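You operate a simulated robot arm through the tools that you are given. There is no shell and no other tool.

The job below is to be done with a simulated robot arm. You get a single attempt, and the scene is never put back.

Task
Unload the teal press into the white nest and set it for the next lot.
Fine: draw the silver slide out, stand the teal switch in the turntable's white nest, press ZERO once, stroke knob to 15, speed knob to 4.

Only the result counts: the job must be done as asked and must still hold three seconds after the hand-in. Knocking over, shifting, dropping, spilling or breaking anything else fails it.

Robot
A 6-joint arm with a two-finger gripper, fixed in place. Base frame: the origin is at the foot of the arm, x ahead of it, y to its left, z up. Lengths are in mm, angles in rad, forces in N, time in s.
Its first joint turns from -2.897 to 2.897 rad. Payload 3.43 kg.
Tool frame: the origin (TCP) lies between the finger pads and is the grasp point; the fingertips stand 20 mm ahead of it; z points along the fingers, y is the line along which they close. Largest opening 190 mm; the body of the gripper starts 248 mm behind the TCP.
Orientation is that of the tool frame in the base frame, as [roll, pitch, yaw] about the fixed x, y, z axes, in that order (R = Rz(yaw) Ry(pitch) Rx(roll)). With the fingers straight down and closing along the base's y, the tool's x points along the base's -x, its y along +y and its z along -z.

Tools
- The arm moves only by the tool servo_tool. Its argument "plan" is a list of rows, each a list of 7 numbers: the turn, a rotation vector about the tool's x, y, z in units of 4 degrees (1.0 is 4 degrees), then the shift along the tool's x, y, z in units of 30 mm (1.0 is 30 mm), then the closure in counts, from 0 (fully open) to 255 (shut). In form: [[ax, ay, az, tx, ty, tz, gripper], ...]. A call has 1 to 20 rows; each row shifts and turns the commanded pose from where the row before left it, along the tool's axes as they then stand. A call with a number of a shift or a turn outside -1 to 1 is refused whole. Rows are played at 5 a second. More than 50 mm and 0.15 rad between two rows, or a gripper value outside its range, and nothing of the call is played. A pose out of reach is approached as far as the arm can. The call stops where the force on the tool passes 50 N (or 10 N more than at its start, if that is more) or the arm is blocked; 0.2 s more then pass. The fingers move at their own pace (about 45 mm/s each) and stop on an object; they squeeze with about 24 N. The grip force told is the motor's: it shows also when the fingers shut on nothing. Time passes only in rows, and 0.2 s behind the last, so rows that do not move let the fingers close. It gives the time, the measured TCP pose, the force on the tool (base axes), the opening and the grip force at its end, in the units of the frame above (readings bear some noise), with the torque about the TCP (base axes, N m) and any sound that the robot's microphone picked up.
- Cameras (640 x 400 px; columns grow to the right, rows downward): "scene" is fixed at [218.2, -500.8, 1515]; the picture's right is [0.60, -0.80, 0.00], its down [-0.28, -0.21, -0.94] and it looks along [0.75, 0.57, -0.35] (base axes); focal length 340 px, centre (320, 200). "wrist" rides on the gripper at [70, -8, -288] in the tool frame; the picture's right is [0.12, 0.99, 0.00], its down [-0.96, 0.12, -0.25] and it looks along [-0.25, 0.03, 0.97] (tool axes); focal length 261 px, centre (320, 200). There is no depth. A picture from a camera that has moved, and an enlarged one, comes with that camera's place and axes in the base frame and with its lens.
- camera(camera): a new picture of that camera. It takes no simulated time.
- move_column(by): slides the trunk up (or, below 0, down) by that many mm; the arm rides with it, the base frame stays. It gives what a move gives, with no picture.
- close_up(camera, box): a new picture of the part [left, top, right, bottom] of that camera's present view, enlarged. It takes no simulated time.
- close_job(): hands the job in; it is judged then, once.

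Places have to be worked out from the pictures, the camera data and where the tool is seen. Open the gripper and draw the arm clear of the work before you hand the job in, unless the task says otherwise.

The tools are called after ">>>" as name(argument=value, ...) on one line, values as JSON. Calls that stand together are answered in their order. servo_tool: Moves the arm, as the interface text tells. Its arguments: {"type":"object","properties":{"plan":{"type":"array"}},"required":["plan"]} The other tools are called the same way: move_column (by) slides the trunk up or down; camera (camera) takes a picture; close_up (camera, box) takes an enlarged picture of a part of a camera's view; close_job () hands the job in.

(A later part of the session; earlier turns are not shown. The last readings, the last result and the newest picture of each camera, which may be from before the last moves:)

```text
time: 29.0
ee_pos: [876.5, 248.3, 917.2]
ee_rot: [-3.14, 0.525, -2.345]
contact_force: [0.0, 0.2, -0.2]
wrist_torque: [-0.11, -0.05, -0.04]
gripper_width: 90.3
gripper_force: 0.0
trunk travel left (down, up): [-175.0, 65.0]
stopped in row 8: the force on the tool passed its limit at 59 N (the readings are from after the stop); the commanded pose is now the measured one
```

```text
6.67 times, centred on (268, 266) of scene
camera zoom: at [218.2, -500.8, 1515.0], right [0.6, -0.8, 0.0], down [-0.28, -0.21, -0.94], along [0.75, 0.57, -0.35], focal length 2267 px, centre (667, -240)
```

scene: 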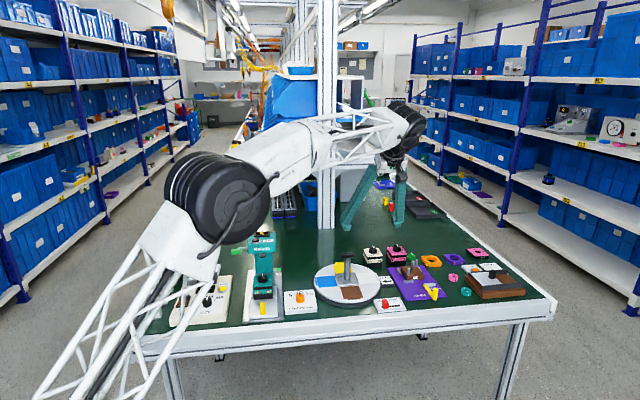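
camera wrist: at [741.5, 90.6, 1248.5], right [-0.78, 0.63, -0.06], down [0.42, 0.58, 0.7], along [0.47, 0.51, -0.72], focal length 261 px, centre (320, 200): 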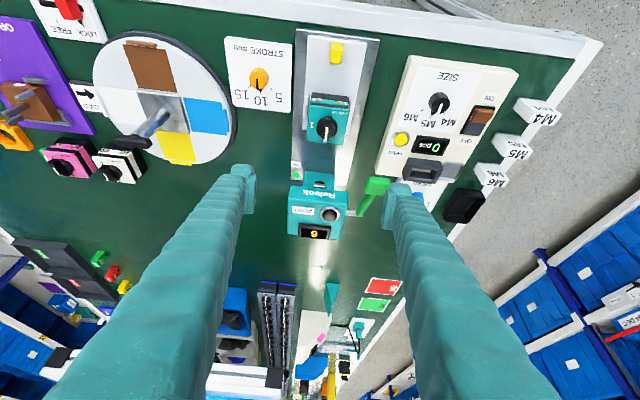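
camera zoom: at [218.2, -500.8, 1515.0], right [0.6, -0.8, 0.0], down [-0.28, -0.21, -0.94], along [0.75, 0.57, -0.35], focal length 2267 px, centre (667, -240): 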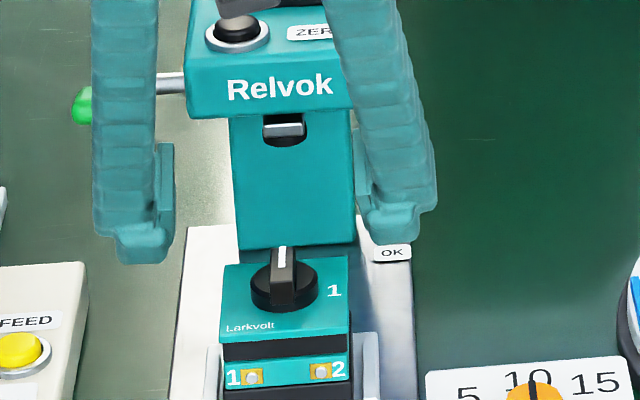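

The descent was stopped by a contact (59 N); the force is now zero. The only tall thing near is the green lever handle, which I place at ≈(844,320,965). I need to see what was touched.

>>> camera(camera="wrist")

>>> close_up(camera="wrist", box=[360, 160, 488, 240])

>>> close_up(camera="scene", box=[190, 180, 318, 260])

>>> camera(camera="scene")

```text
taken
camera wrist: at [741.2, 97.3, 1132.1], right [-0.78, 0.62, -0.06], down [0.41, 0.59, 0.69], along [0.47, 0.52, -0.72], focal length 261 px, centre (320, 200)
```

wrist: 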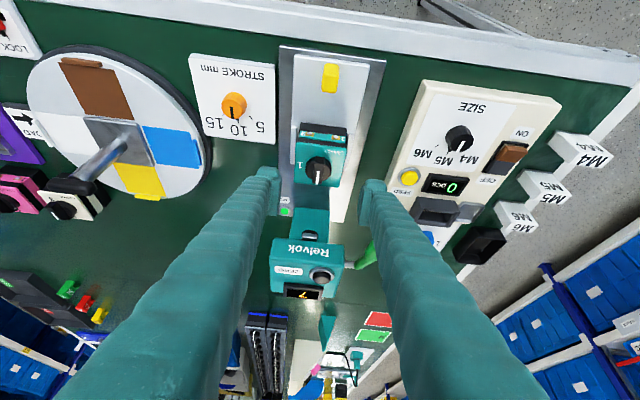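

```text
5.00 times, centred on (424, 200) of wrist
camera zoom: at [741.2, 97.3, 1132.1], right [-0.78, 0.62, -0.06], down [0.41, 0.59, 0.69], along [0.47, 0.52, -0.72], focal length 1303 px, centre (-200, 200)
```

zoom: 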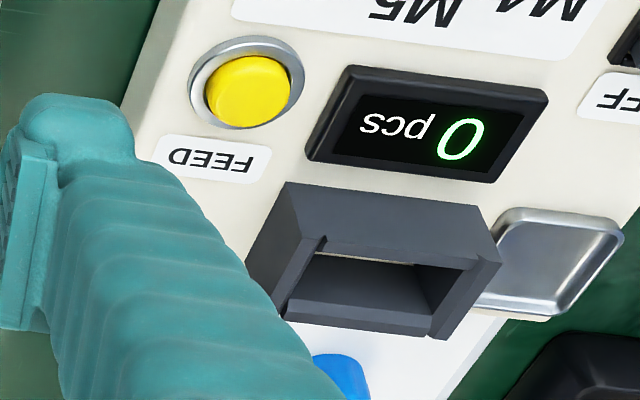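

```text
5.00 times, centred on (254, 220) of scene
camera zoom: at [218.2, -500.8, 1515.0], right [0.6, -0.8, 0.0], down [-0.28, -0.21, -0.94], along [0.75, 0.57, -0.35], focal length 1701 px, centre (650, 100)
```

zoom: 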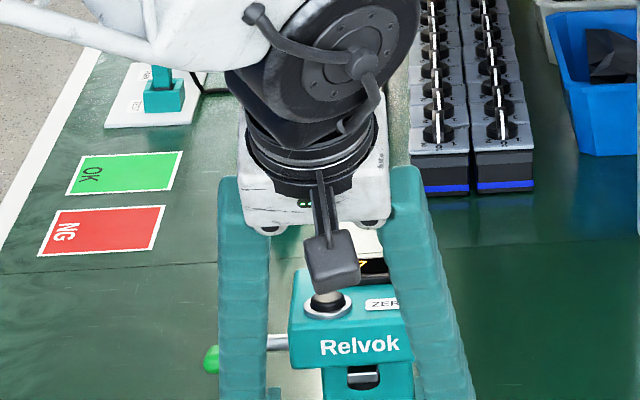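

```text
taken
```

scene: 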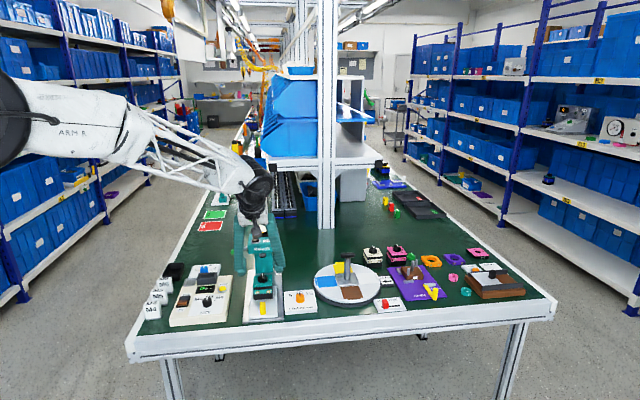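

Checking the counter and the lever closely, since the finger seems to have touched the lever.

>>> close_up(camera="wrist", box=[260, 200, 404, 310])

>>> close_up(camera="scene", box=[225, 225, 289, 265])

```text
3.64 times, centred on (332, 255) of wrist
camera zoom: at [741.2, 97.3, 1132.1], right [-0.78, 0.62, -0.06], down [0.41, 0.59, 0.69], along [0.47, 0.52, -0.72], focal length 948 px, centre (276, 0)
```

zoom: 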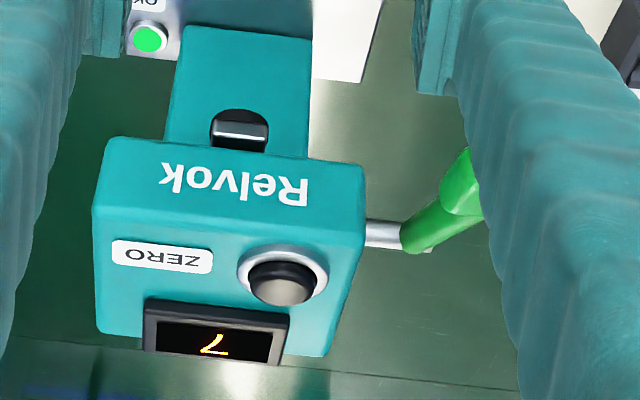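

```text
10.00 times, centred on (257, 245) of scene
camera zoom: at [218.2, -500.8, 1515.0], right [0.6, -0.8, 0.0], down [-0.28, -0.21, -0.94], along [0.75, 0.57, -0.35], focal length 3401 px, centre (950, -250)
```

zoom: 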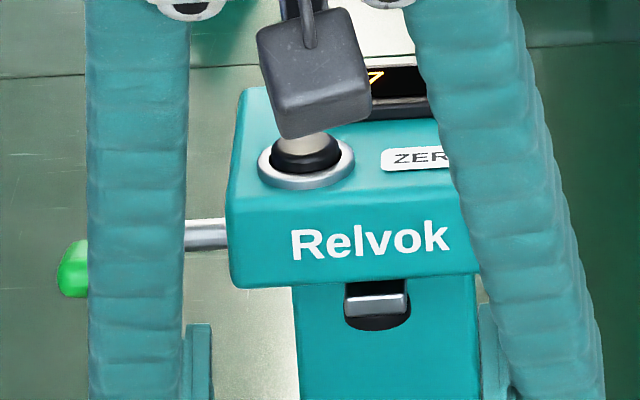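

The counter reads 7: the left fingertip pressed the green lever on the way down (ZERO will clear that later). I back out along the finger axis so nothing else is swept, then check the lever has come back up.

>>> servo_tool(plan=[[0, 0, 0, 0, 0, -0.5, 134], [0, 0, 0, 0, 0, -1, 134], [0, 0, 0, 0, 0, -1, 134], [0, 0, 0, 0, 0, -1, 134], [0, 0, 0, 0, 0, -1, 134]])

>>> camera(camera="wrist")

>>> close_up(camera="scene", box=[212, 226, 308, 286])

>>> close_up(camera="wrist", box=[260, 40, 420, 140])

>>> close_up(camera="wrist", box=[260, 120, 420, 220])

```text
time: 30.2
ee_pos: [831.9, 194.3, 1035.2]
ee_rot: [-3.14, 0.524, -2.353]
contact_force: [0.3, -0.8, -0.3]
wrist_torque: [0.06, 0.06, 0.02]
gripper_width: 90.2
gripper_force: 0.1
trunk travel left (down, up): [-175.0, 65.0]
```

```text
taken
camera wrist: at [694.3, 44.6, 1249.6], right [-0.78, 0.63, -0.06], down [0.42, 0.59, 0.69], along [0.47, 0.51, -0.72], focal length 261 px, centre (320, 200)
```

wrist: 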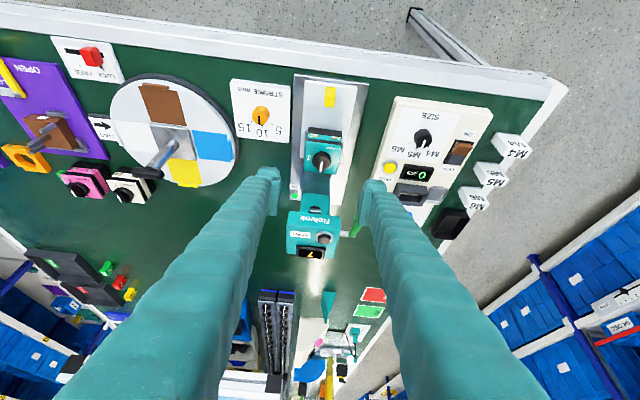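

```text
6.67 times, centred on (260, 256) of scene
camera zoom: at [218.2, -500.8, 1515.0], right [0.6, -0.8, 0.0], down [-0.28, -0.21, -0.94], along [0.75, 0.57, -0.35], focal length 2267 px, centre (720, -173)
```

zoom: 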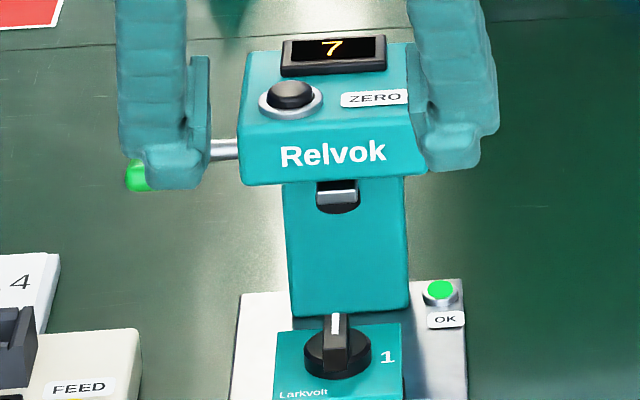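

```text
4.00 times, centred on (340, 90) of wrist
camera zoom: at [694.3, 44.6, 1249.6], right [-0.78, 0.63, -0.06], down [0.42, 0.59, 0.69], along [0.47, 0.51, -0.72], focal length 1043 px, centre (240, 640)
```

zoom: 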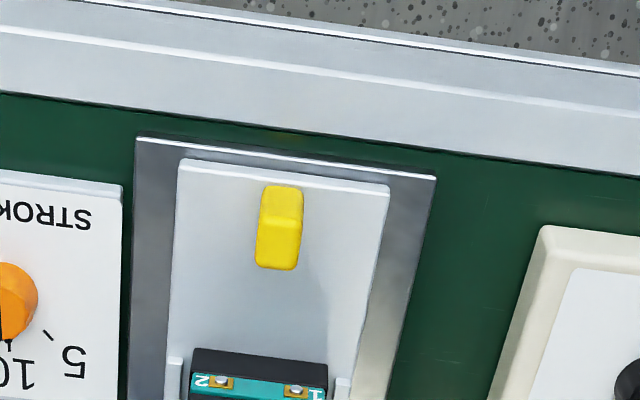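

```text
4.00 times, centred on (340, 170) of wrist
camera zoom: at [694.3, 44.6, 1249.6], right [-0.78, 0.63, -0.06], down [0.42, 0.59, 0.69], along [0.47, 0.51, -0.72], focal length 1043 px, centre (240, 320)
```

zoom: 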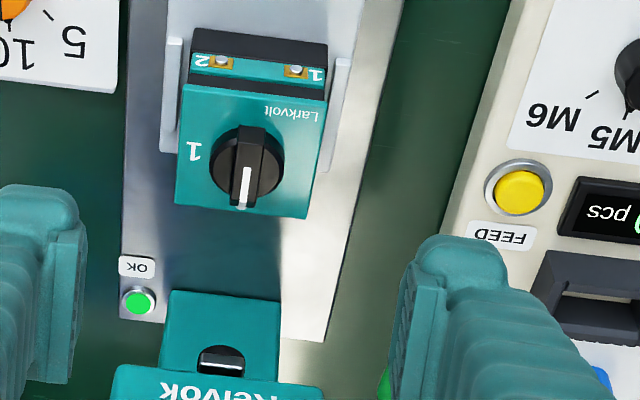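

The lever is tucked just behind the left finger; slide and switch are undisturbed. I'm 69 mm in front of the switch, so I tilt to 45°, narrow to 80 mm, and descend here, well in front of the lever.

>>> servo_tool(plan=[[0, -0.9375, 0.04, 0, 0, 0, 148], [0, -0.9375, 0, 0, 0, 0, 148], [0, -0.9375, 0, 0, 0, 0, 148], [0, -0.9375, 0, 0, 0, 0, 148], [0, 0, 0, 0.707, 0, 0.707, 148], [0, 0, 0, 0.707, 0, 0.707, 148], [0, 0, 0, 0.707, 0, 0.707, 148], [0, 0, 0, 0.707, 0, 0.707, 148]])

>>> camera(camera="wrist")

>>> close_up(camera="scene", box=[204, 226, 316, 296])

>>> close_up(camera="wrist", box=[240, 60, 400, 160])

```text
time: 32.0
ee_pos: [831.3, 195.2, 913.9]
ee_rot: [-3.139, 0.786, -2.355]
contact_force: [-0.6, 0.1, 0.6]
wrist_torque: [-0.07, -0.03, -0.03]
gripper_width: 79.9
gripper_force: 0.0
trunk travel left (down, up): [-175.0, 65.0]
```

```text
taken
camera wrist: at [658.7, 10.9, 1069.3], right [-0.76, 0.64, -0.08], down [0.28, 0.44, 0.86], along [0.59, 0.63, -0.51], focal length 261 px, centre (320, 200)
```

wrist: 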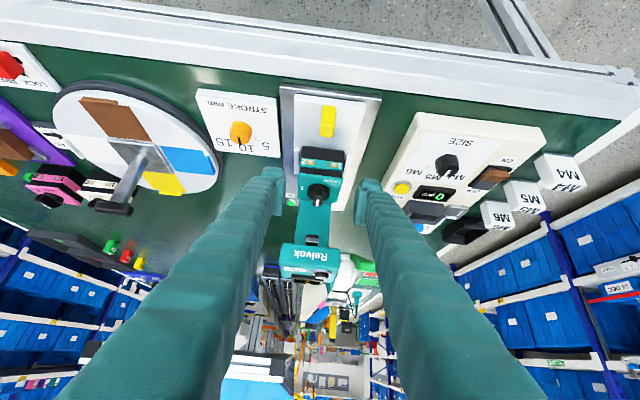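

```text
5.71 times, centred on (260, 261) of scene
camera zoom: at [218.2, -500.8, 1515.0], right [0.6, -0.8, 0.0], down [-0.28, -0.21, -0.94], along [0.75, 0.57, -0.35], focal length 1944 px, centre (663, -149)
```

zoom: 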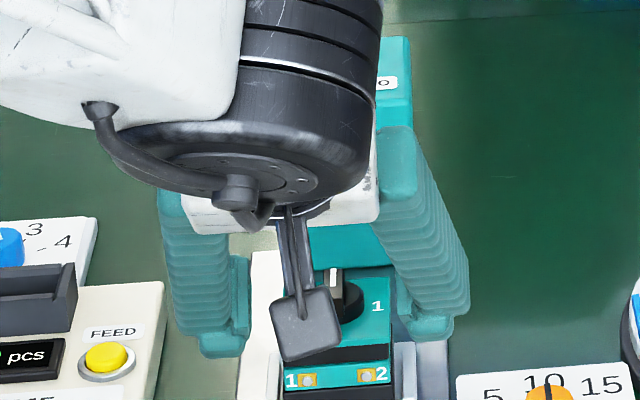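

```text
4.00 times, centred on (320, 110) of wrist
camera zoom: at [658.7, 10.9, 1069.3], right [-0.76, 0.64, -0.08], down [0.28, 0.44, 0.86], along [0.59, 0.63, -0.51], focal length 1043 px, centre (320, 560)
```

zoom: 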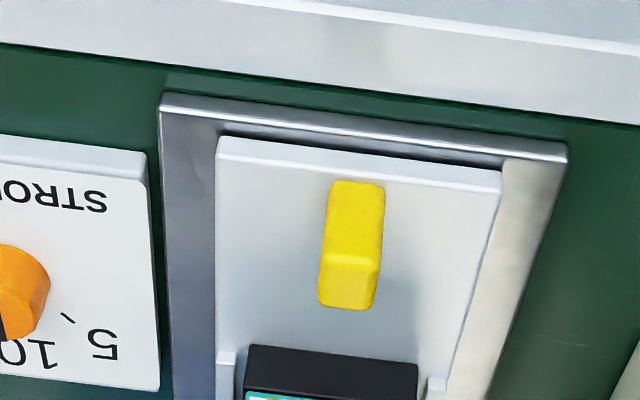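

Clear. Down the last 60 mm, then forward 65 mm to straddle the switch.

>>> servo_tool(plan=[[0, 0, 0, 0.707, 0, 0.707, 148], [0, 0, 0, 0.68, 0, 0.68, 148], [0, 0, 0, -0.38, 0, 0.38, 148], [0, 0, 0, -0.38, 0, 0.38, 148], [0, 0, 0, -0.38, 0, 0.38, 148], [0, 0, 0, -0.38, 0, 0.38, 148]])

>>> camera(camera="wrist")

>>> close_up(camera="wrist", box=[250, 120, 390, 207])

```text
time: 33.4
ee_pos: [877.3, 241.2, 855.2]
ee_rot: [3.141, 0.786, -2.355]
contact_force: [-0.4, -0.4, 0.8]
wrist_torque: [0.0, 0.03, 0.01]
gripper_width: 79.6
gripper_force: 0.1
trunk travel left (down, up): [-175.0, 65.0]
```

```text
taken
camera wrist: at [704.9, 56.4, 1010.8], right [-0.76, 0.64, -0.08], down [0.28, 0.44, 0.86], along [0.59, 0.63, -0.51], focal length 261 px, centre (320, 200)
```

wrist: 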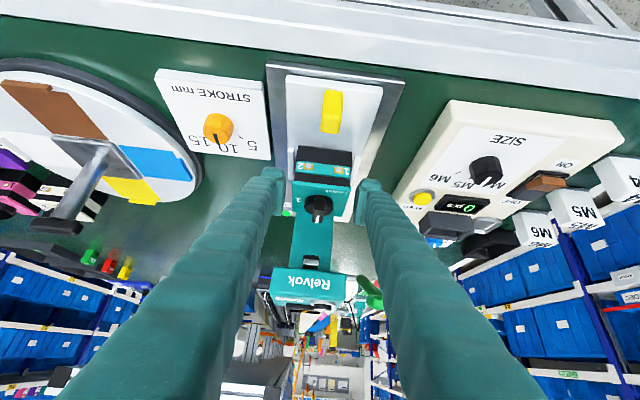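

```text
4.57 times, centred on (320, 164) of wrist
camera zoom: at [704.9, 56.4, 1010.8], right [-0.76, 0.64, -0.08], down [0.28, 0.44, 0.86], along [0.59, 0.63, -0.51], focal length 1192 px, centre (320, 367)
```

zoom: 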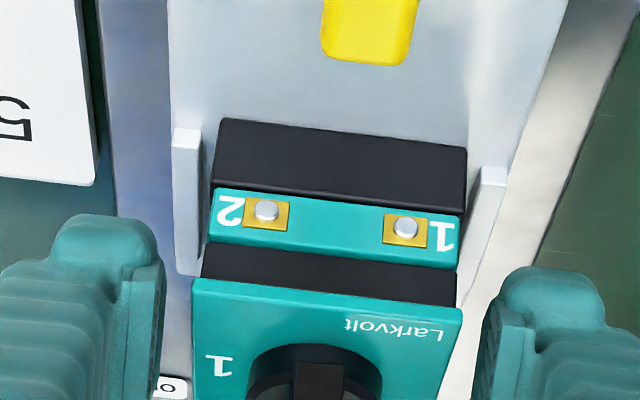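

Centred on the switch with even gaps. Closing the fingers.

>>> servo_tool(plan=[[0, 0, 0, 0, 0, 0, 165], [0, 0, 0, 0, 0, 0, 180], [0, 0, 0, 0, 0, 0, 255], [0, 0, 0, 0, 0, 0, 255], [0, 0, 0, 0, 0, 0, 255]])

>>> close_up(camera="wrist", box=[250, 120, 390, 207])

```text
time: 34.6
ee_pos: [877.3, 241.5, 856.1]
ee_rot: [-3.141, 0.786, -2.357]
contact_force: [2.1, -0.5, 1.7]
wrist_torque: [0.08, -0.05, -0.05]
gripper_width: 63.2
gripper_force: 23.7
trunk travel left (down, up): [-175.0, 65.0]
```

```text
4.57 times, centred on (320, 164) of wrist
camera zoom: at [704.9, 56.5, 1010.6], right [-0.76, 0.64, -0.08], down [0.28, 0.44, 0.86], along [0.59, 0.63, -0.51], focal length 1192 px, centre (320, 367)
```

zoom: 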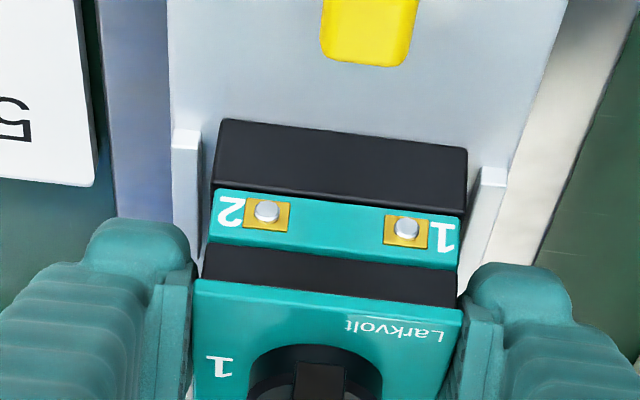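

Gripped at 63.2 mm with hardly any side force. Lifting 30 mm straight up and checking.

>>> servo_tool(plan=[[0, 0, 0, -0.12, 0, -0.12, 255], [0, 0, 0, -0.2, 0, -0.2, 255], [0, 0, 0, -0.387, 0, -0.387, 255], [0, 0, 0, 0, 0, 0, 255]])

>>> close_up(camera="wrist", box=[230, 80, 410, 210])

>>> close_up(camera="scene", box=[204, 226, 316, 296])

```text
time: 35.6
ee_pos: [876.1, 241.0, 885.9]
ee_rot: [-3.141, 0.787, -2.355]
contact_force: [0.5, 0.1, -0.9]
wrist_torque: [-0.05, 0.04, -0.04]
gripper_width: 63.2
gripper_force: 24.3
trunk travel left (down, up): [-175.0, 65.0]
```

```text
3.08 times, centred on (320, 145) of wrist
camera zoom: at [705.1, 56.1, 1040.0], right [-0.76, 0.64, -0.08], down [0.28, 0.44, 0.85], along [0.59, 0.63, -0.51], focal length 802 px, centre (320, 369)
```

zoom: 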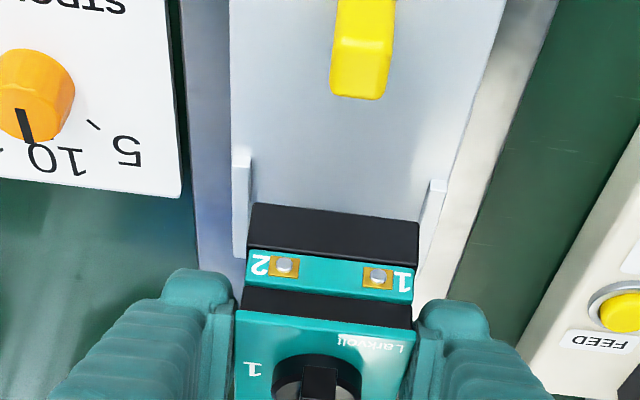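

```text
5.71 times, centred on (260, 261) of scene
camera zoom: at [218.2, -500.8, 1515.0], right [0.6, -0.8, 0.0], down [-0.28, -0.21, -0.94], along [0.75, 0.57, -0.35], focal length 1944 px, centre (663, -149)
```

zoom: 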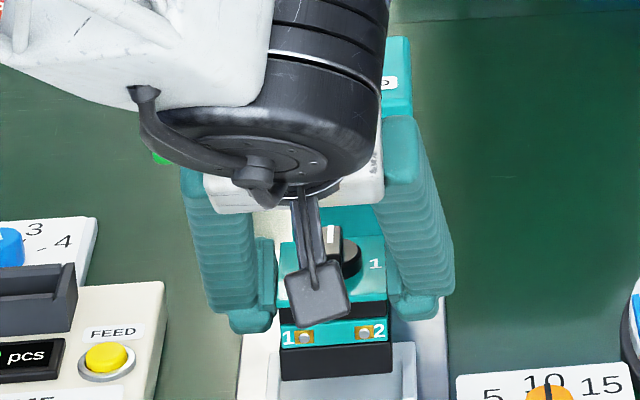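

Lifted cleanly. Moving along +r, 75 mm in front of the nest line so that the switch stays clear of the turntable's post.

>>> servo_tool(plan=[[0, 0, 0, 0, -0.5, 0, 255], [0, 0, 0, 0, -1, 0, 255], [0, 0, 0, 0.4, -1, -0.4, 255], [0, 0, 0, 0.4, -1, -0.4, 255], [0, 0, 0, -0.2, -1, -0.2, 255], [0, 0, 0, 0, -1, 0, 255], [0, 0, 0, 0, -1, 0, 255], [0, 0, 0, 0, -1, 0, 255], [0, 0, 0, 0, -1, 0, 255], [0, 0, 0, 0, -1, 0, 255], [0, 0, 0, 0, -1, 0, 255], [0, 0, 0, 0, -1, 0, 255], [0, 0, 0, 0, -1, 0, 255], [0, 0, 0, 0, 0, 0, 255]])

>>> camera(camera="wrist")

>>> close_up(camera="wrist", box=[220, 80, 420, 205])

>>> camera(camera="scene")

```text
time: 38.6
ee_pos: [1119.2, -47.8, 893.9]
ee_rot: [3.14, 0.784, -2.356]
contact_force: [-0.5, -0.3, -1.5]
wrist_torque: [0.05, 0.02, -0.01]
gripper_width: 63.1
gripper_force: 24.4
trunk travel left (down, up): [-175.0, 65.0]
```

```text
taken
camera wrist: at [946.7, -232.5, 1049.2], right [-0.76, 0.64, -0.08], down [0.28, 0.44, 0.85], along [0.59, 0.63, -0.51], focal length 261 px, centre (320, 200)
```

wrist: 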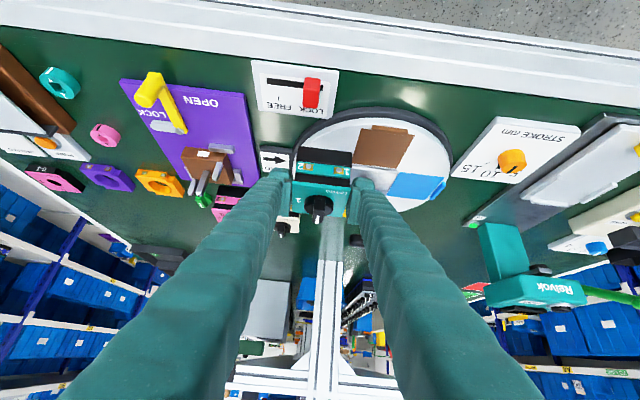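

```text
3.20 times, centred on (320, 142) of wrist
camera zoom: at [946.7, -232.5, 1049.2], right [-0.76, 0.64, -0.08], down [0.28, 0.44, 0.85], along [0.59, 0.63, -0.51], focal length 834 px, centre (320, 384)
```

zoom: 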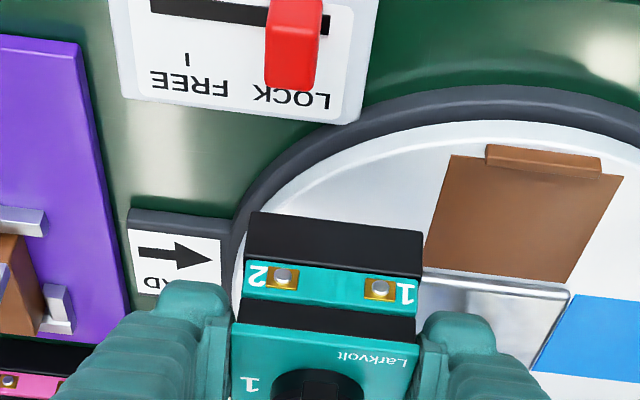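

```text
taken
```

scene: 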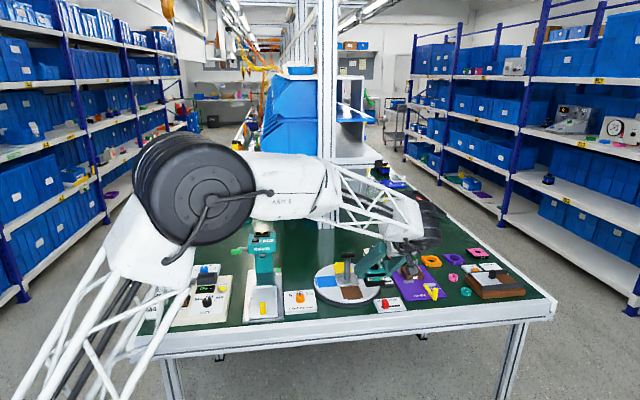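

Position is as planned, exactly 74.5 mm in front of the target. Lowering to about 11 mm above the surface, then sliding in halfway for a check.

>>> servo_tool(plan=[[0, 0, 0, 0.33, 0, 0.33, 255], [0, 0, 0, 0.33, 0, 0.33, 255], [0, 0, 0, -0.4, 0, 0.4, 255], [0, 0, 0, -0.4, 0, 0.4, 255], [0, 0, 0, -0.4, 0, 0.4, 255], [0, 0, 0, 0, 0, 0, 255]])

>>> close_up(camera="wrist", box=[220, 80, 420, 205])

>>> close_up(camera="scene", box=[310, 238, 422, 308])

```text
time: 40.0
ee_pos: [1154.1, -10.6, 867.0]
ee_rot: [-3.141, 0.784, -2.355]
contact_force: [0.2, 0.5, -2.3]
wrist_torque: [0.0, 0.01, -0.01]
gripper_width: 63.3
gripper_force: 24.2
trunk travel left (down, up): [-175.0, 65.0]
```

```text
3.20 times, centred on (320, 142) of wrist
camera zoom: at [982.4, -196.3, 1021.4], right [-0.76, 0.64, -0.08], down [0.28, 0.44, 0.86], along [0.59, 0.63, -0.51], focal length 834 px, centre (320, 384)
```

zoom: 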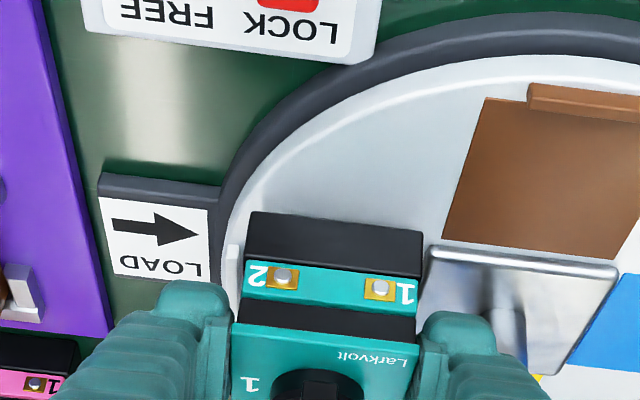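

```text
5.71 times, centred on (366, 273) of scene
camera zoom: at [218.2, -500.8, 1515.0], right [0.6, -0.8, 0.0], down [-0.28, -0.21, -0.94], along [0.75, 0.57, -0.35], focal length 1944 px, centre (57, -217)
```

zoom: 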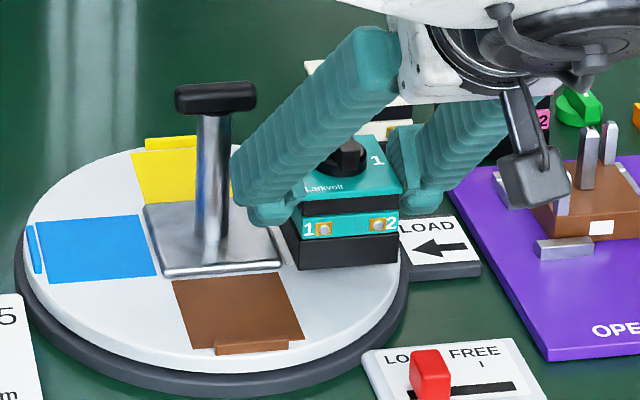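

Well clear of the post. Moving the remaining ~23.6 mm forward, still ~12 mm above the pad.

>>> servo_tool(plan=[[0, 0, 0, -0.28, 0, 0.28, 255], [0, 0, 0, -0.276, 0, 0.276, 255], [0, 0, 0, 0, 0, 0, 255]])

>>> close_up(camera="wrist", box=[240, 95, 400, 195])

>>> close_up(camera="scene", box=[340, 248, 404, 288])

```text
time: 40.8
ee_pos: [1170.9, 4.6, 867.0]
ee_rot: [3.141, 0.785, -2.355]
contact_force: [-0.5, -0.4, -1.0]
wrist_torque: [0.0, 0.0, -0.01]
gripper_width: 63.4
gripper_force: 24.0
trunk travel left (down, up): [-175.0, 65.0]
```

```text
4.00 times, centred on (320, 145) of wrist
camera zoom: at [998.7, -180.2, 1021.2], right [-0.76, 0.64, -0.08], down [0.28, 0.44, 0.85], along [0.59, 0.63, -0.51], focal length 1043 px, centre (320, 420)
```

zoom: 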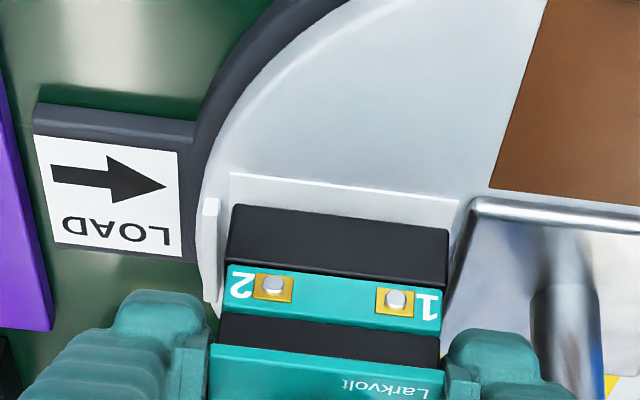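

```text
10.00 times, centred on (372, 268) of scene
camera zoom: at [218.2, -500.8, 1515.0], right [0.6, -0.8, 0.0], down [-0.28, -0.21, -0.94], along [0.75, 0.57, -0.35], focal length 3401 px, centre (-200, -480)
```

zoom: 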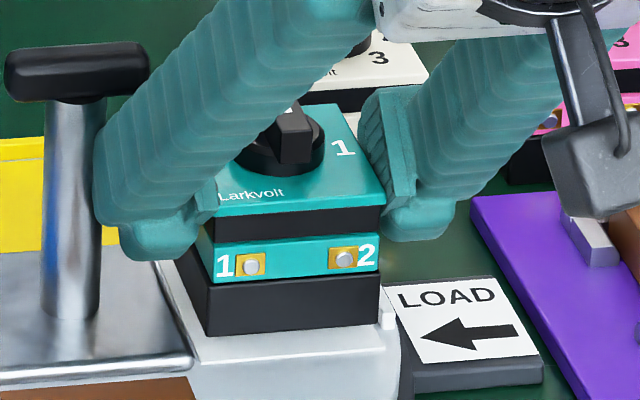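

Visual check: pad front edge shows ahead of the switch; after the drop the switch would land about 2 mm too far forward (−d) and 1 mm toward +r. I correct (+2.3 d, −1 r), lower 8 mm, and re-check.

>>> servo_tool(plan=[[0, 0, 0, -0.054, 0.033, 0.054, 255], [0, 0, 0, 0.095, 0, 0.095, 255], [0, 0, 0, 0.095, 0, 0.095, 255], [0, 0, 0, 0, 0, 0, 255]])

>>> close_up(camera="wrist", box=[260, 110, 388, 190])

>>> close_up(camera="scene", box=[340, 248, 404, 288])

```text
time: 41.8
ee_pos: [1173.2, 7.4, 858.5]
ee_rot: [-3.141, 0.785, -2.356]
contact_force: [1.2, -0.1, 0.8]
wrist_torque: [0.04, -0.03, 0.0]
gripper_width: 63.3
gripper_force: 24.2
trunk travel left (down, up): [-175.0, 65.0]
```

```text
5.00 times, centred on (324, 150) of wrist
camera zoom: at [999.8, -177.9, 1012.6], right [-0.76, 0.64, -0.08], down [0.28, 0.44, 0.86], along [0.59, 0.63, -0.51], focal length 1303 px, centre (300, 450)
```

zoom: 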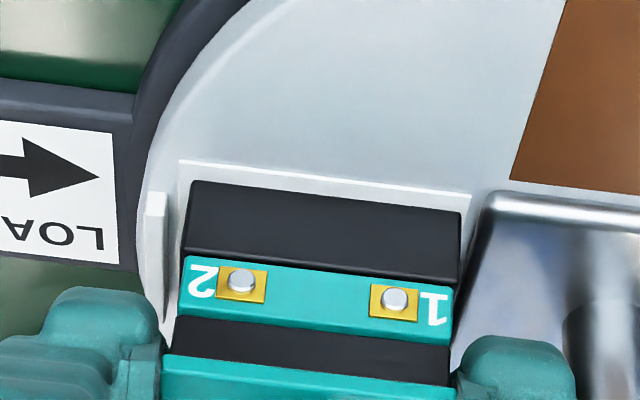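

```text
10.00 times, centred on (372, 268) of scene
camera zoom: at [218.2, -500.8, 1515.0], right [0.6, -0.8, 0.0], down [-0.28, -0.21, -0.94], along [0.75, 0.57, -0.35], focal length 3401 px, centre (-200, -480)
```

zoom: 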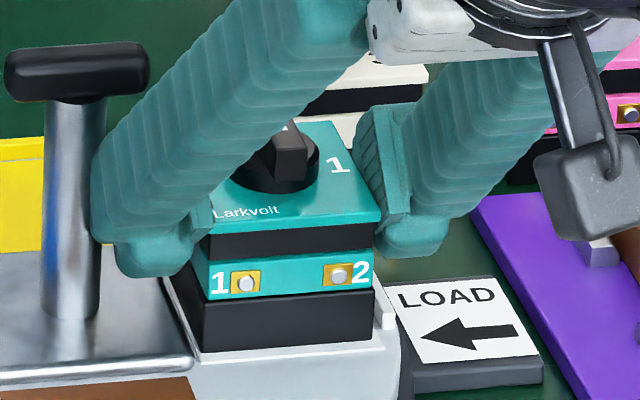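

Margins are now even (about 2 mm each side). Lowering in 1 mm steps, watching for contact force.

>>> servo_tool(plan=[[0, 0, 0, 0.0236, 0, 0.0236, 255], [0, 0, 0, 0.0236, 0, 0.0236, 255], [0, 0, 0, 0.0236, 0, 0.0236, 255], [0, 0, 0, 0, 0, 0, 255]])

```text
time: 42.8
ee_pos: [1171.6, 7.1, 857.7]
ee_rot: [-3.141, 0.788, -2.354]
contact_force: [2.1, -1.6, 19.5]
wrist_torque: [-0.15, 0.25, -0.04]
gripper_width: 63.5
gripper_force: 24.0
trunk travel left (down, up): [-175.0, 65.0]
```

Contact at TCP z≈857.7 (19.5 N). I ease up by 1.5 mm to reduce the load and check seating.

>>> servo_tool(plan=[[0, 0, 0, -0.033, 0, -0.033, 255], [0, 0, 0, 0, 0, 0, 255]])

>>> close_up(camera="wrist", box=[260, 110, 388, 190])

>>> close_up(camera="scene", box=[340, 248, 404, 288])

```text
time: 43.4
ee_pos: [1171.2, 6.6, 858.3]
ee_rot: [-3.139, 0.787, -2.354]
contact_force: [7.7, -1.5, 19.0]
wrist_torque: [-0.01, -0.12, -0.27]
gripper_width: 63.2
gripper_force: 24.0
trunk travel left (down, up): [-175.0, 65.0]
```

```text
5.00 times, centred on (324, 150) of wrist
camera zoom: at [999.5, -177.9, 1012.2], right [-0.76, 0.64, -0.09], down [0.27, 0.44, 0.86], along [0.59, 0.63, -0.51], focal length 1303 px, centre (300, 450)
```

zoom: 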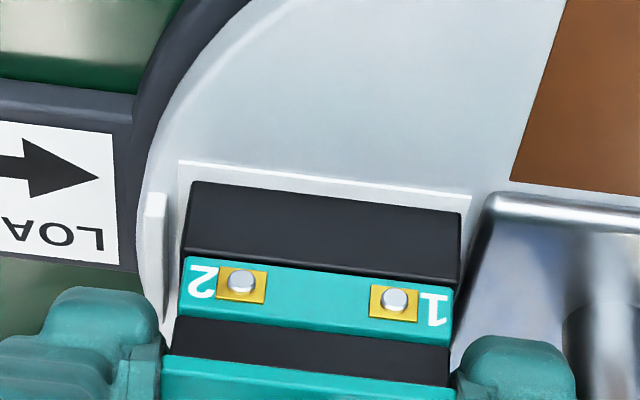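

```text
10.00 times, centred on (372, 268) of scene
camera zoom: at [218.2, -500.8, 1515.0], right [0.6, -0.8, 0.0], down [-0.28, -0.21, -0.94], along [0.75, 0.57, -0.35], focal length 3401 px, centre (-200, -480)
```

zoom: 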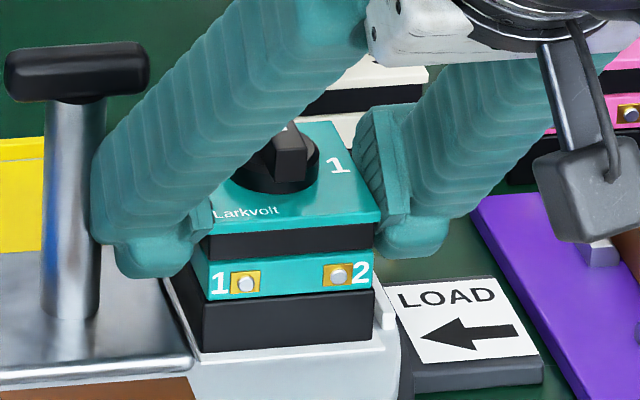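

The picture barely changed while force rose, so the switch bottom is already on the pad. Zooming in to judge how far behind the pad's front edge it sits.

>>> close_up(camera="wrist", box=[290, 135, 362, 180])

>>> close_up(camera="scene", box=[354, 268, 386, 288])

```text
8.89 times, centred on (326, 158) of wrist
camera zoom: at [999.5, -177.9, 1012.2], right [-0.76, 0.64, -0.09], down [0.27, 0.44, 0.86], along [0.59, 0.63, -0.51], focal length 2317 px, centre (267, 578)
```

zoom: 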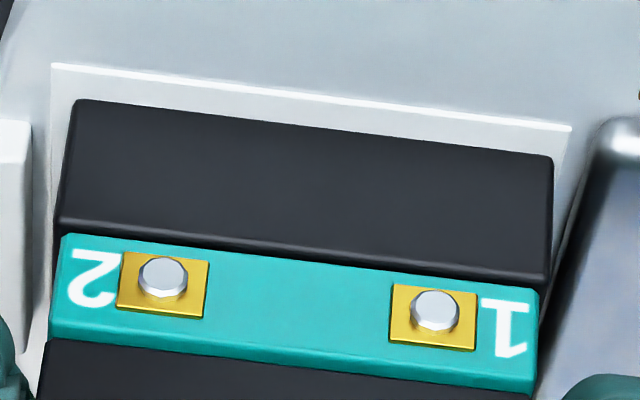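

```text
16.00 times, centred on (370, 278) of scene
camera zoom: at [218.2, -500.8, 1515.0], right [0.6, -0.8, 0.0], down [-0.28, -0.21, -0.94], along [0.75, 0.57, -0.35], focal length 5442 px, centre (-480, -1048)
```

zoom: 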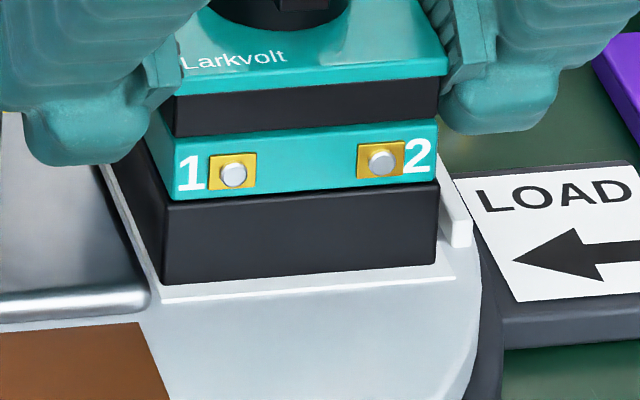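

Now clear: the switch is on the pad but sits ~5.5 mm behind its front edge instead of ~2.3. I lift ~4 mm, shift 3 mm toward the front and 0.5 mm outward, then lower again.

>>> servo_tool(plan=[[0, 0, 0, -0.05, 0, -0.05, 255], [0, 0, 0, -0.05, 0, -0.05, 255], [0, 0, 0, 0, 0, 0, 255], [0, 0, 0, 0.072, -0.017, -0.072, 255], [0, 0, 0, 0, 0, 0, 255]])

>>> close_up(camera="wrist", box=[290, 135, 362, 180])

>>> close_up(camera="scene", box=[354, 268, 386, 288])

```text
time: 44.6
ee_pos: [1170.7, 4.4, 859.9]
ee_rot: [3.141, 0.786, -2.357]
contact_force: [2.2, -2.3, -3.3]
wrist_torque: [-0.14, -0.09, -0.02]
gripper_width: 63.5
gripper_force: 24.3
trunk travel left (down, up): [-175.0, 65.0]
```

```text
8.89 times, centred on (326, 158) of wrist
camera zoom: at [998.0, -180.0, 1015.0], right [-0.76, 0.64, -0.08], down [0.28, 0.44, 0.85], along [0.59, 0.63, -0.51], focal length 2317 px, centre (267, 578)
```

zoom: 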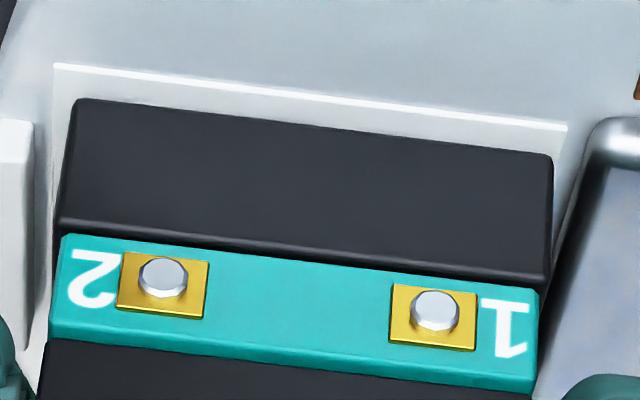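

```text
16.00 times, centred on (370, 278) of scene
camera zoom: at [218.2, -500.8, 1515.0], right [0.6, -0.8, 0.0], down [-0.28, -0.21, -0.94], along [0.75, 0.57, -0.35], focal length 5442 px, centre (-480, -1048)
```

zoom: 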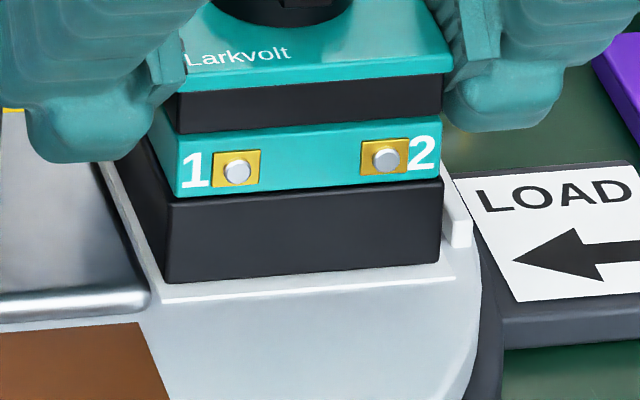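

Lowering again gently to contact.

>>> servo_tool(plan=[[0, 0, 0, 0.0236, 0, 0.0236, 255], [0, 0, 0, 0.0236, 0, 0.0236, 255], [0, 0, 0, 0.0236, 0, 0.0236, 255], [0, 0, 0, 0, 0, 0, 255]])

>>> close_up(camera="wrist", box=[290, 135, 362, 180])

>>> close_up(camera="scene", box=[354, 268, 386, 288])

```text
time: 45.6
ee_pos: [1170.6, 5.2, 857.4]
ee_rot: [3.141, 0.786, -2.356]
contact_force: [0.1, -0.2, -0.8]
wrist_torque: [0.01, 0.0, -0.03]
gripper_width: 62.9
gripper_force: 24.2
trunk travel left (down, up): [-175.0, 65.0]
```

```text
8.89 times, centred on (326, 158) of wrist
camera zoom: at [998.2, -179.9, 1012.4], right [-0.76, 0.64, -0.08], down [0.28, 0.44, 0.86], along [0.59, 0.63, -0.51], focal length 2317 px, centre (267, 578)
```

zoom: 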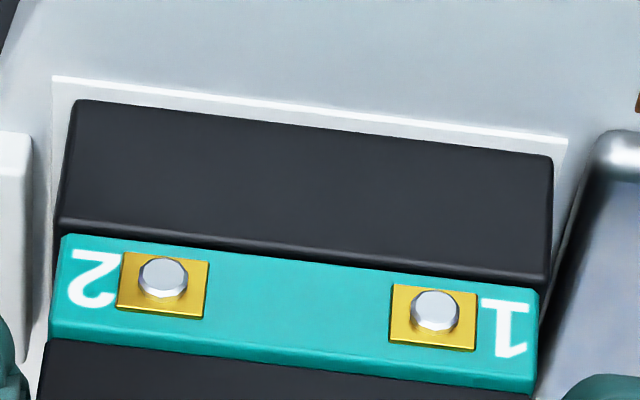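

```text
16.00 times, centred on (370, 278) of scene
camera zoom: at [218.2, -500.8, 1515.0], right [0.6, -0.8, 0.0], down [-0.28, -0.21, -0.94], along [0.75, 0.57, -0.35], focal length 5442 px, centre (-480, -1048)
```

zoom: 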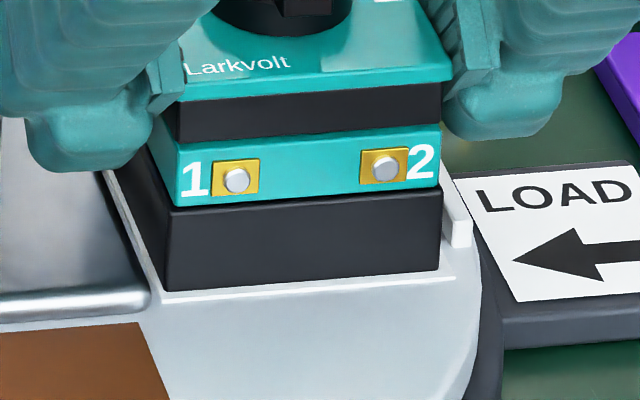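

No contact yet; about 1–1.5 mm remains, with front margin ≈2 mm. Lowering further in half‑millimetre steps.

>>> servo_tool(plan=[[0, 0, 0, 0.0118, 0, 0.0118, 255], [0, 0, 0, 0.0118, 0, 0.0118, 255], [0, 0, 0, 0.0118, 0, 0.0118, 255], [0, 0, 0, 0, 0, 0, 255]])

>>> close_up(camera="wrist", box=[290, 135, 362, 180])

>>> close_up(camera="scene", box=[354, 268, 386, 288])

```text
time: 46.6
ee_pos: [1171.1, 5.8, 858.1]
ee_rot: [-3.139, 0.786, -2.354]
contact_force: [3.1, 1.7, 11.4]
wrist_torque: [0.03, 0.17, -0.11]
gripper_width: 63.6
gripper_force: 23.8
trunk travel left (down, up): [-175.0, 65.0]
```

```text
8.89 times, centred on (326, 158) of wrist
camera zoom: at [997.7, -180.0, 1012.1], right [-0.76, 0.64, -0.09], down [0.27, 0.44, 0.86], along [0.59, 0.63, -0.51], focal length 2317 px, centre (267, 578)
```

zoom: 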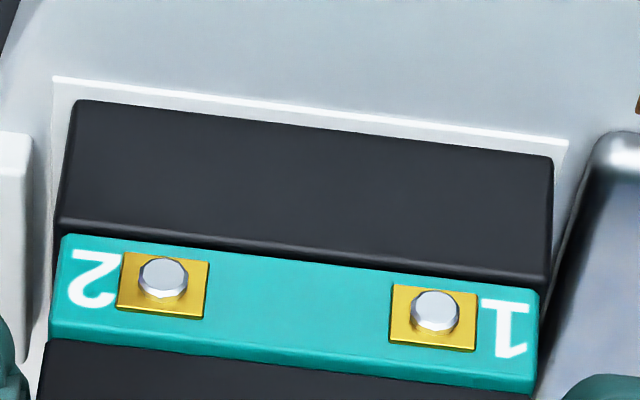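

```text
16.00 times, centred on (370, 278) of scene
camera zoom: at [218.2, -500.8, 1515.0], right [0.6, -0.8, 0.0], down [-0.28, -0.21, -0.94], along [0.75, 0.57, -0.35], focal length 5442 px, centre (-480, -1048)
```

zoom: 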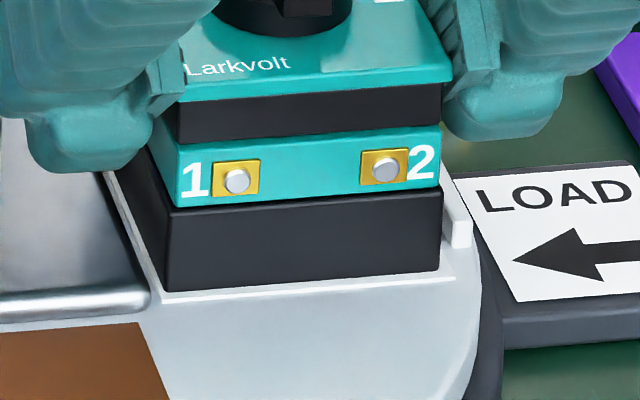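

Seated: left/right margins equal (≈2.5 mm), front ≈3.4 mm vs back ≈1 mm. One last small lift and 1.2 mm shift to the front to centre it, then down again.

>>> servo_tool(plan=[[0, 0, 0, -0.035, 0, -0.035, 255], [0, 0, 0, -0.035, 0, -0.035, 255], [0, 0, 0, 0.028, 0, -0.028, 255], [0, 0, 0, 0.035, 0, 0.035, 255], [0, 0, 0, 0.024, 0, 0.024, 255], [0, 0, 0, 0, 0, 0, 255]])

>>> close_up(camera="wrist", box=[290, 135, 362, 180])

>>> close_up(camera="scene", box=[354, 268, 386, 288])

```text
time: 48.0
ee_pos: [1169.5, 2.3, 858.3]
ee_rot: [-3.139, 0.785, -2.357]
contact_force: [-1.8, -1.9, 6.9]
wrist_torque: [-0.21, 0.22, 0.05]
gripper_width: 63.1
gripper_force: 23.4
trunk travel left (down, up): [-175.0, 65.0]
```

```text
8.89 times, centred on (326, 158) of wrist
camera zoom: at [997.1, -181.7, 1012.2], right [-0.76, 0.64, -0.09], down [0.28, 0.44, 0.86], along [0.59, 0.63, -0.51], focal length 2317 px, centre (267, 578)
```

zoom: 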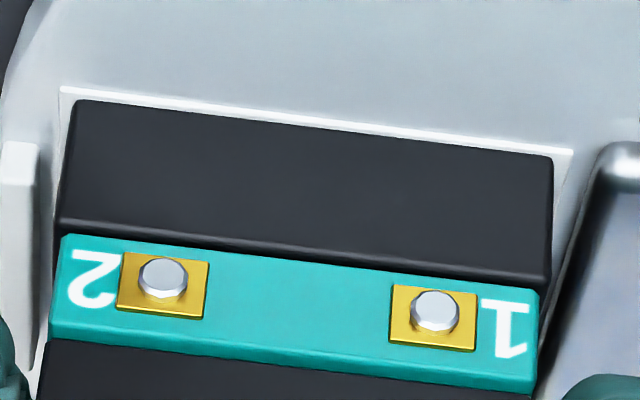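

```text
16.00 times, centred on (370, 278) of scene
camera zoom: at [218.2, -500.8, 1515.0], right [0.6, -0.8, 0.0], down [-0.28, -0.21, -0.94], along [0.75, 0.57, -0.35], focal length 5442 px, centre (-480, -1048)
```

zoom: 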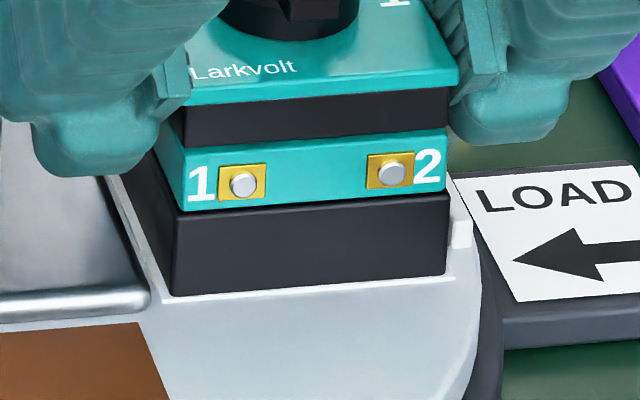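

Now centred within about 1 mm on the pad and standing flat. I release by opening to ~74 mm and retreat along the finger axis.

>>> servo_tool(plan=[[0, 0, 0, 0, 0, 0, 170], [0, 0, 0, 0, 0, 0, 160], [0, 0, 0, 0, 0, 0, 156], [0, 0, 0, 0, 0, 0, 156], [0, 0, 0, 0, 0, -0.2, 156], [0, 0, 0, 0, 0, -0.5, 156], [0, 0, 0, 0, 0, -1, 156], [0, 0, 0, 0, 0, -1, 156], [0, 0, 0, 0, 0, -1, 156]])

>>> camera(camera="wrist")

>>> close_up(camera="wrist", box=[270, 100, 398, 180])

>>> close_up(camera="scene", box=[330, 243, 410, 293])

```text
time: 50.0
ee_pos: [1114.4, -51.1, 934.6]
ee_rot: [3.14, 0.784, -2.356]
contact_force: [0.0, 0.3, -0.2]
wrist_torque: [0.02, -0.04, 0.0]
gripper_width: 73.8
gripper_force: 0.0
trunk travel left (down, up): [-175.0, 65.0]
```

```text
taken
camera wrist: at [941.7, -235.6, 1089.4], right [-0.76, 0.64, -0.08], down [0.28, 0.44, 0.85], along [0.59, 0.63, -0.51], focal length 261 px, centre (320, 200)
```

wrist: 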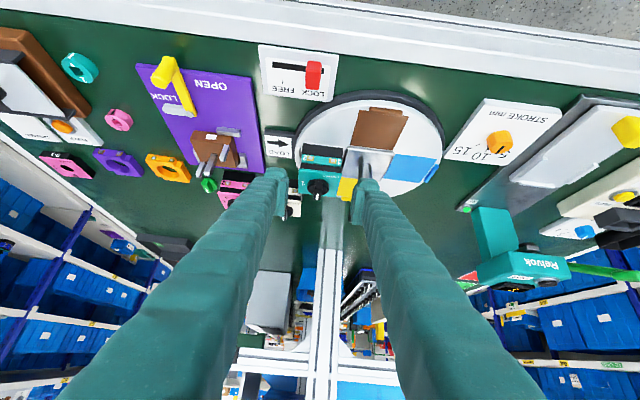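

```text
5.00 times, centred on (334, 140) of wrist
camera zoom: at [941.7, -235.6, 1089.4], right [-0.76, 0.64, -0.08], down [0.28, 0.44, 0.85], along [0.59, 0.63, -0.51], focal length 1303 px, centre (250, 500)
```

zoom: 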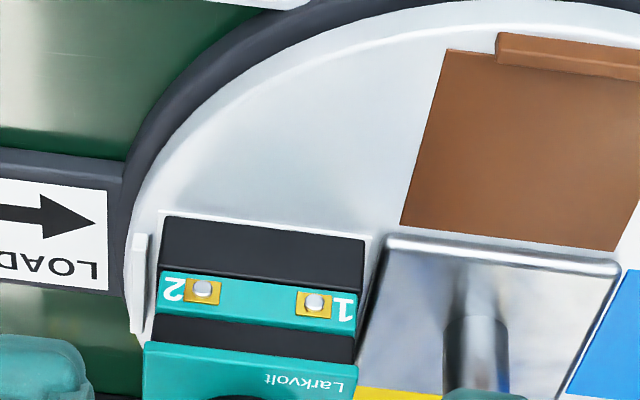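

```text
8.00 times, centred on (370, 268) of scene
camera zoom: at [218.2, -500.8, 1515.0], right [0.6, -0.8, 0.0], down [-0.28, -0.21, -0.94], along [0.75, 0.57, -0.35], focal length 2721 px, centre (-80, -344)
```

zoom: 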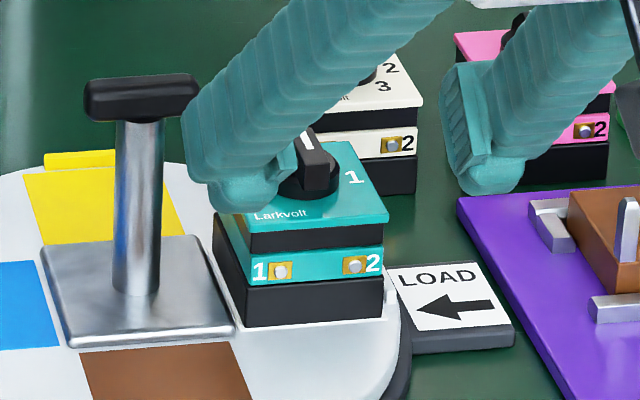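

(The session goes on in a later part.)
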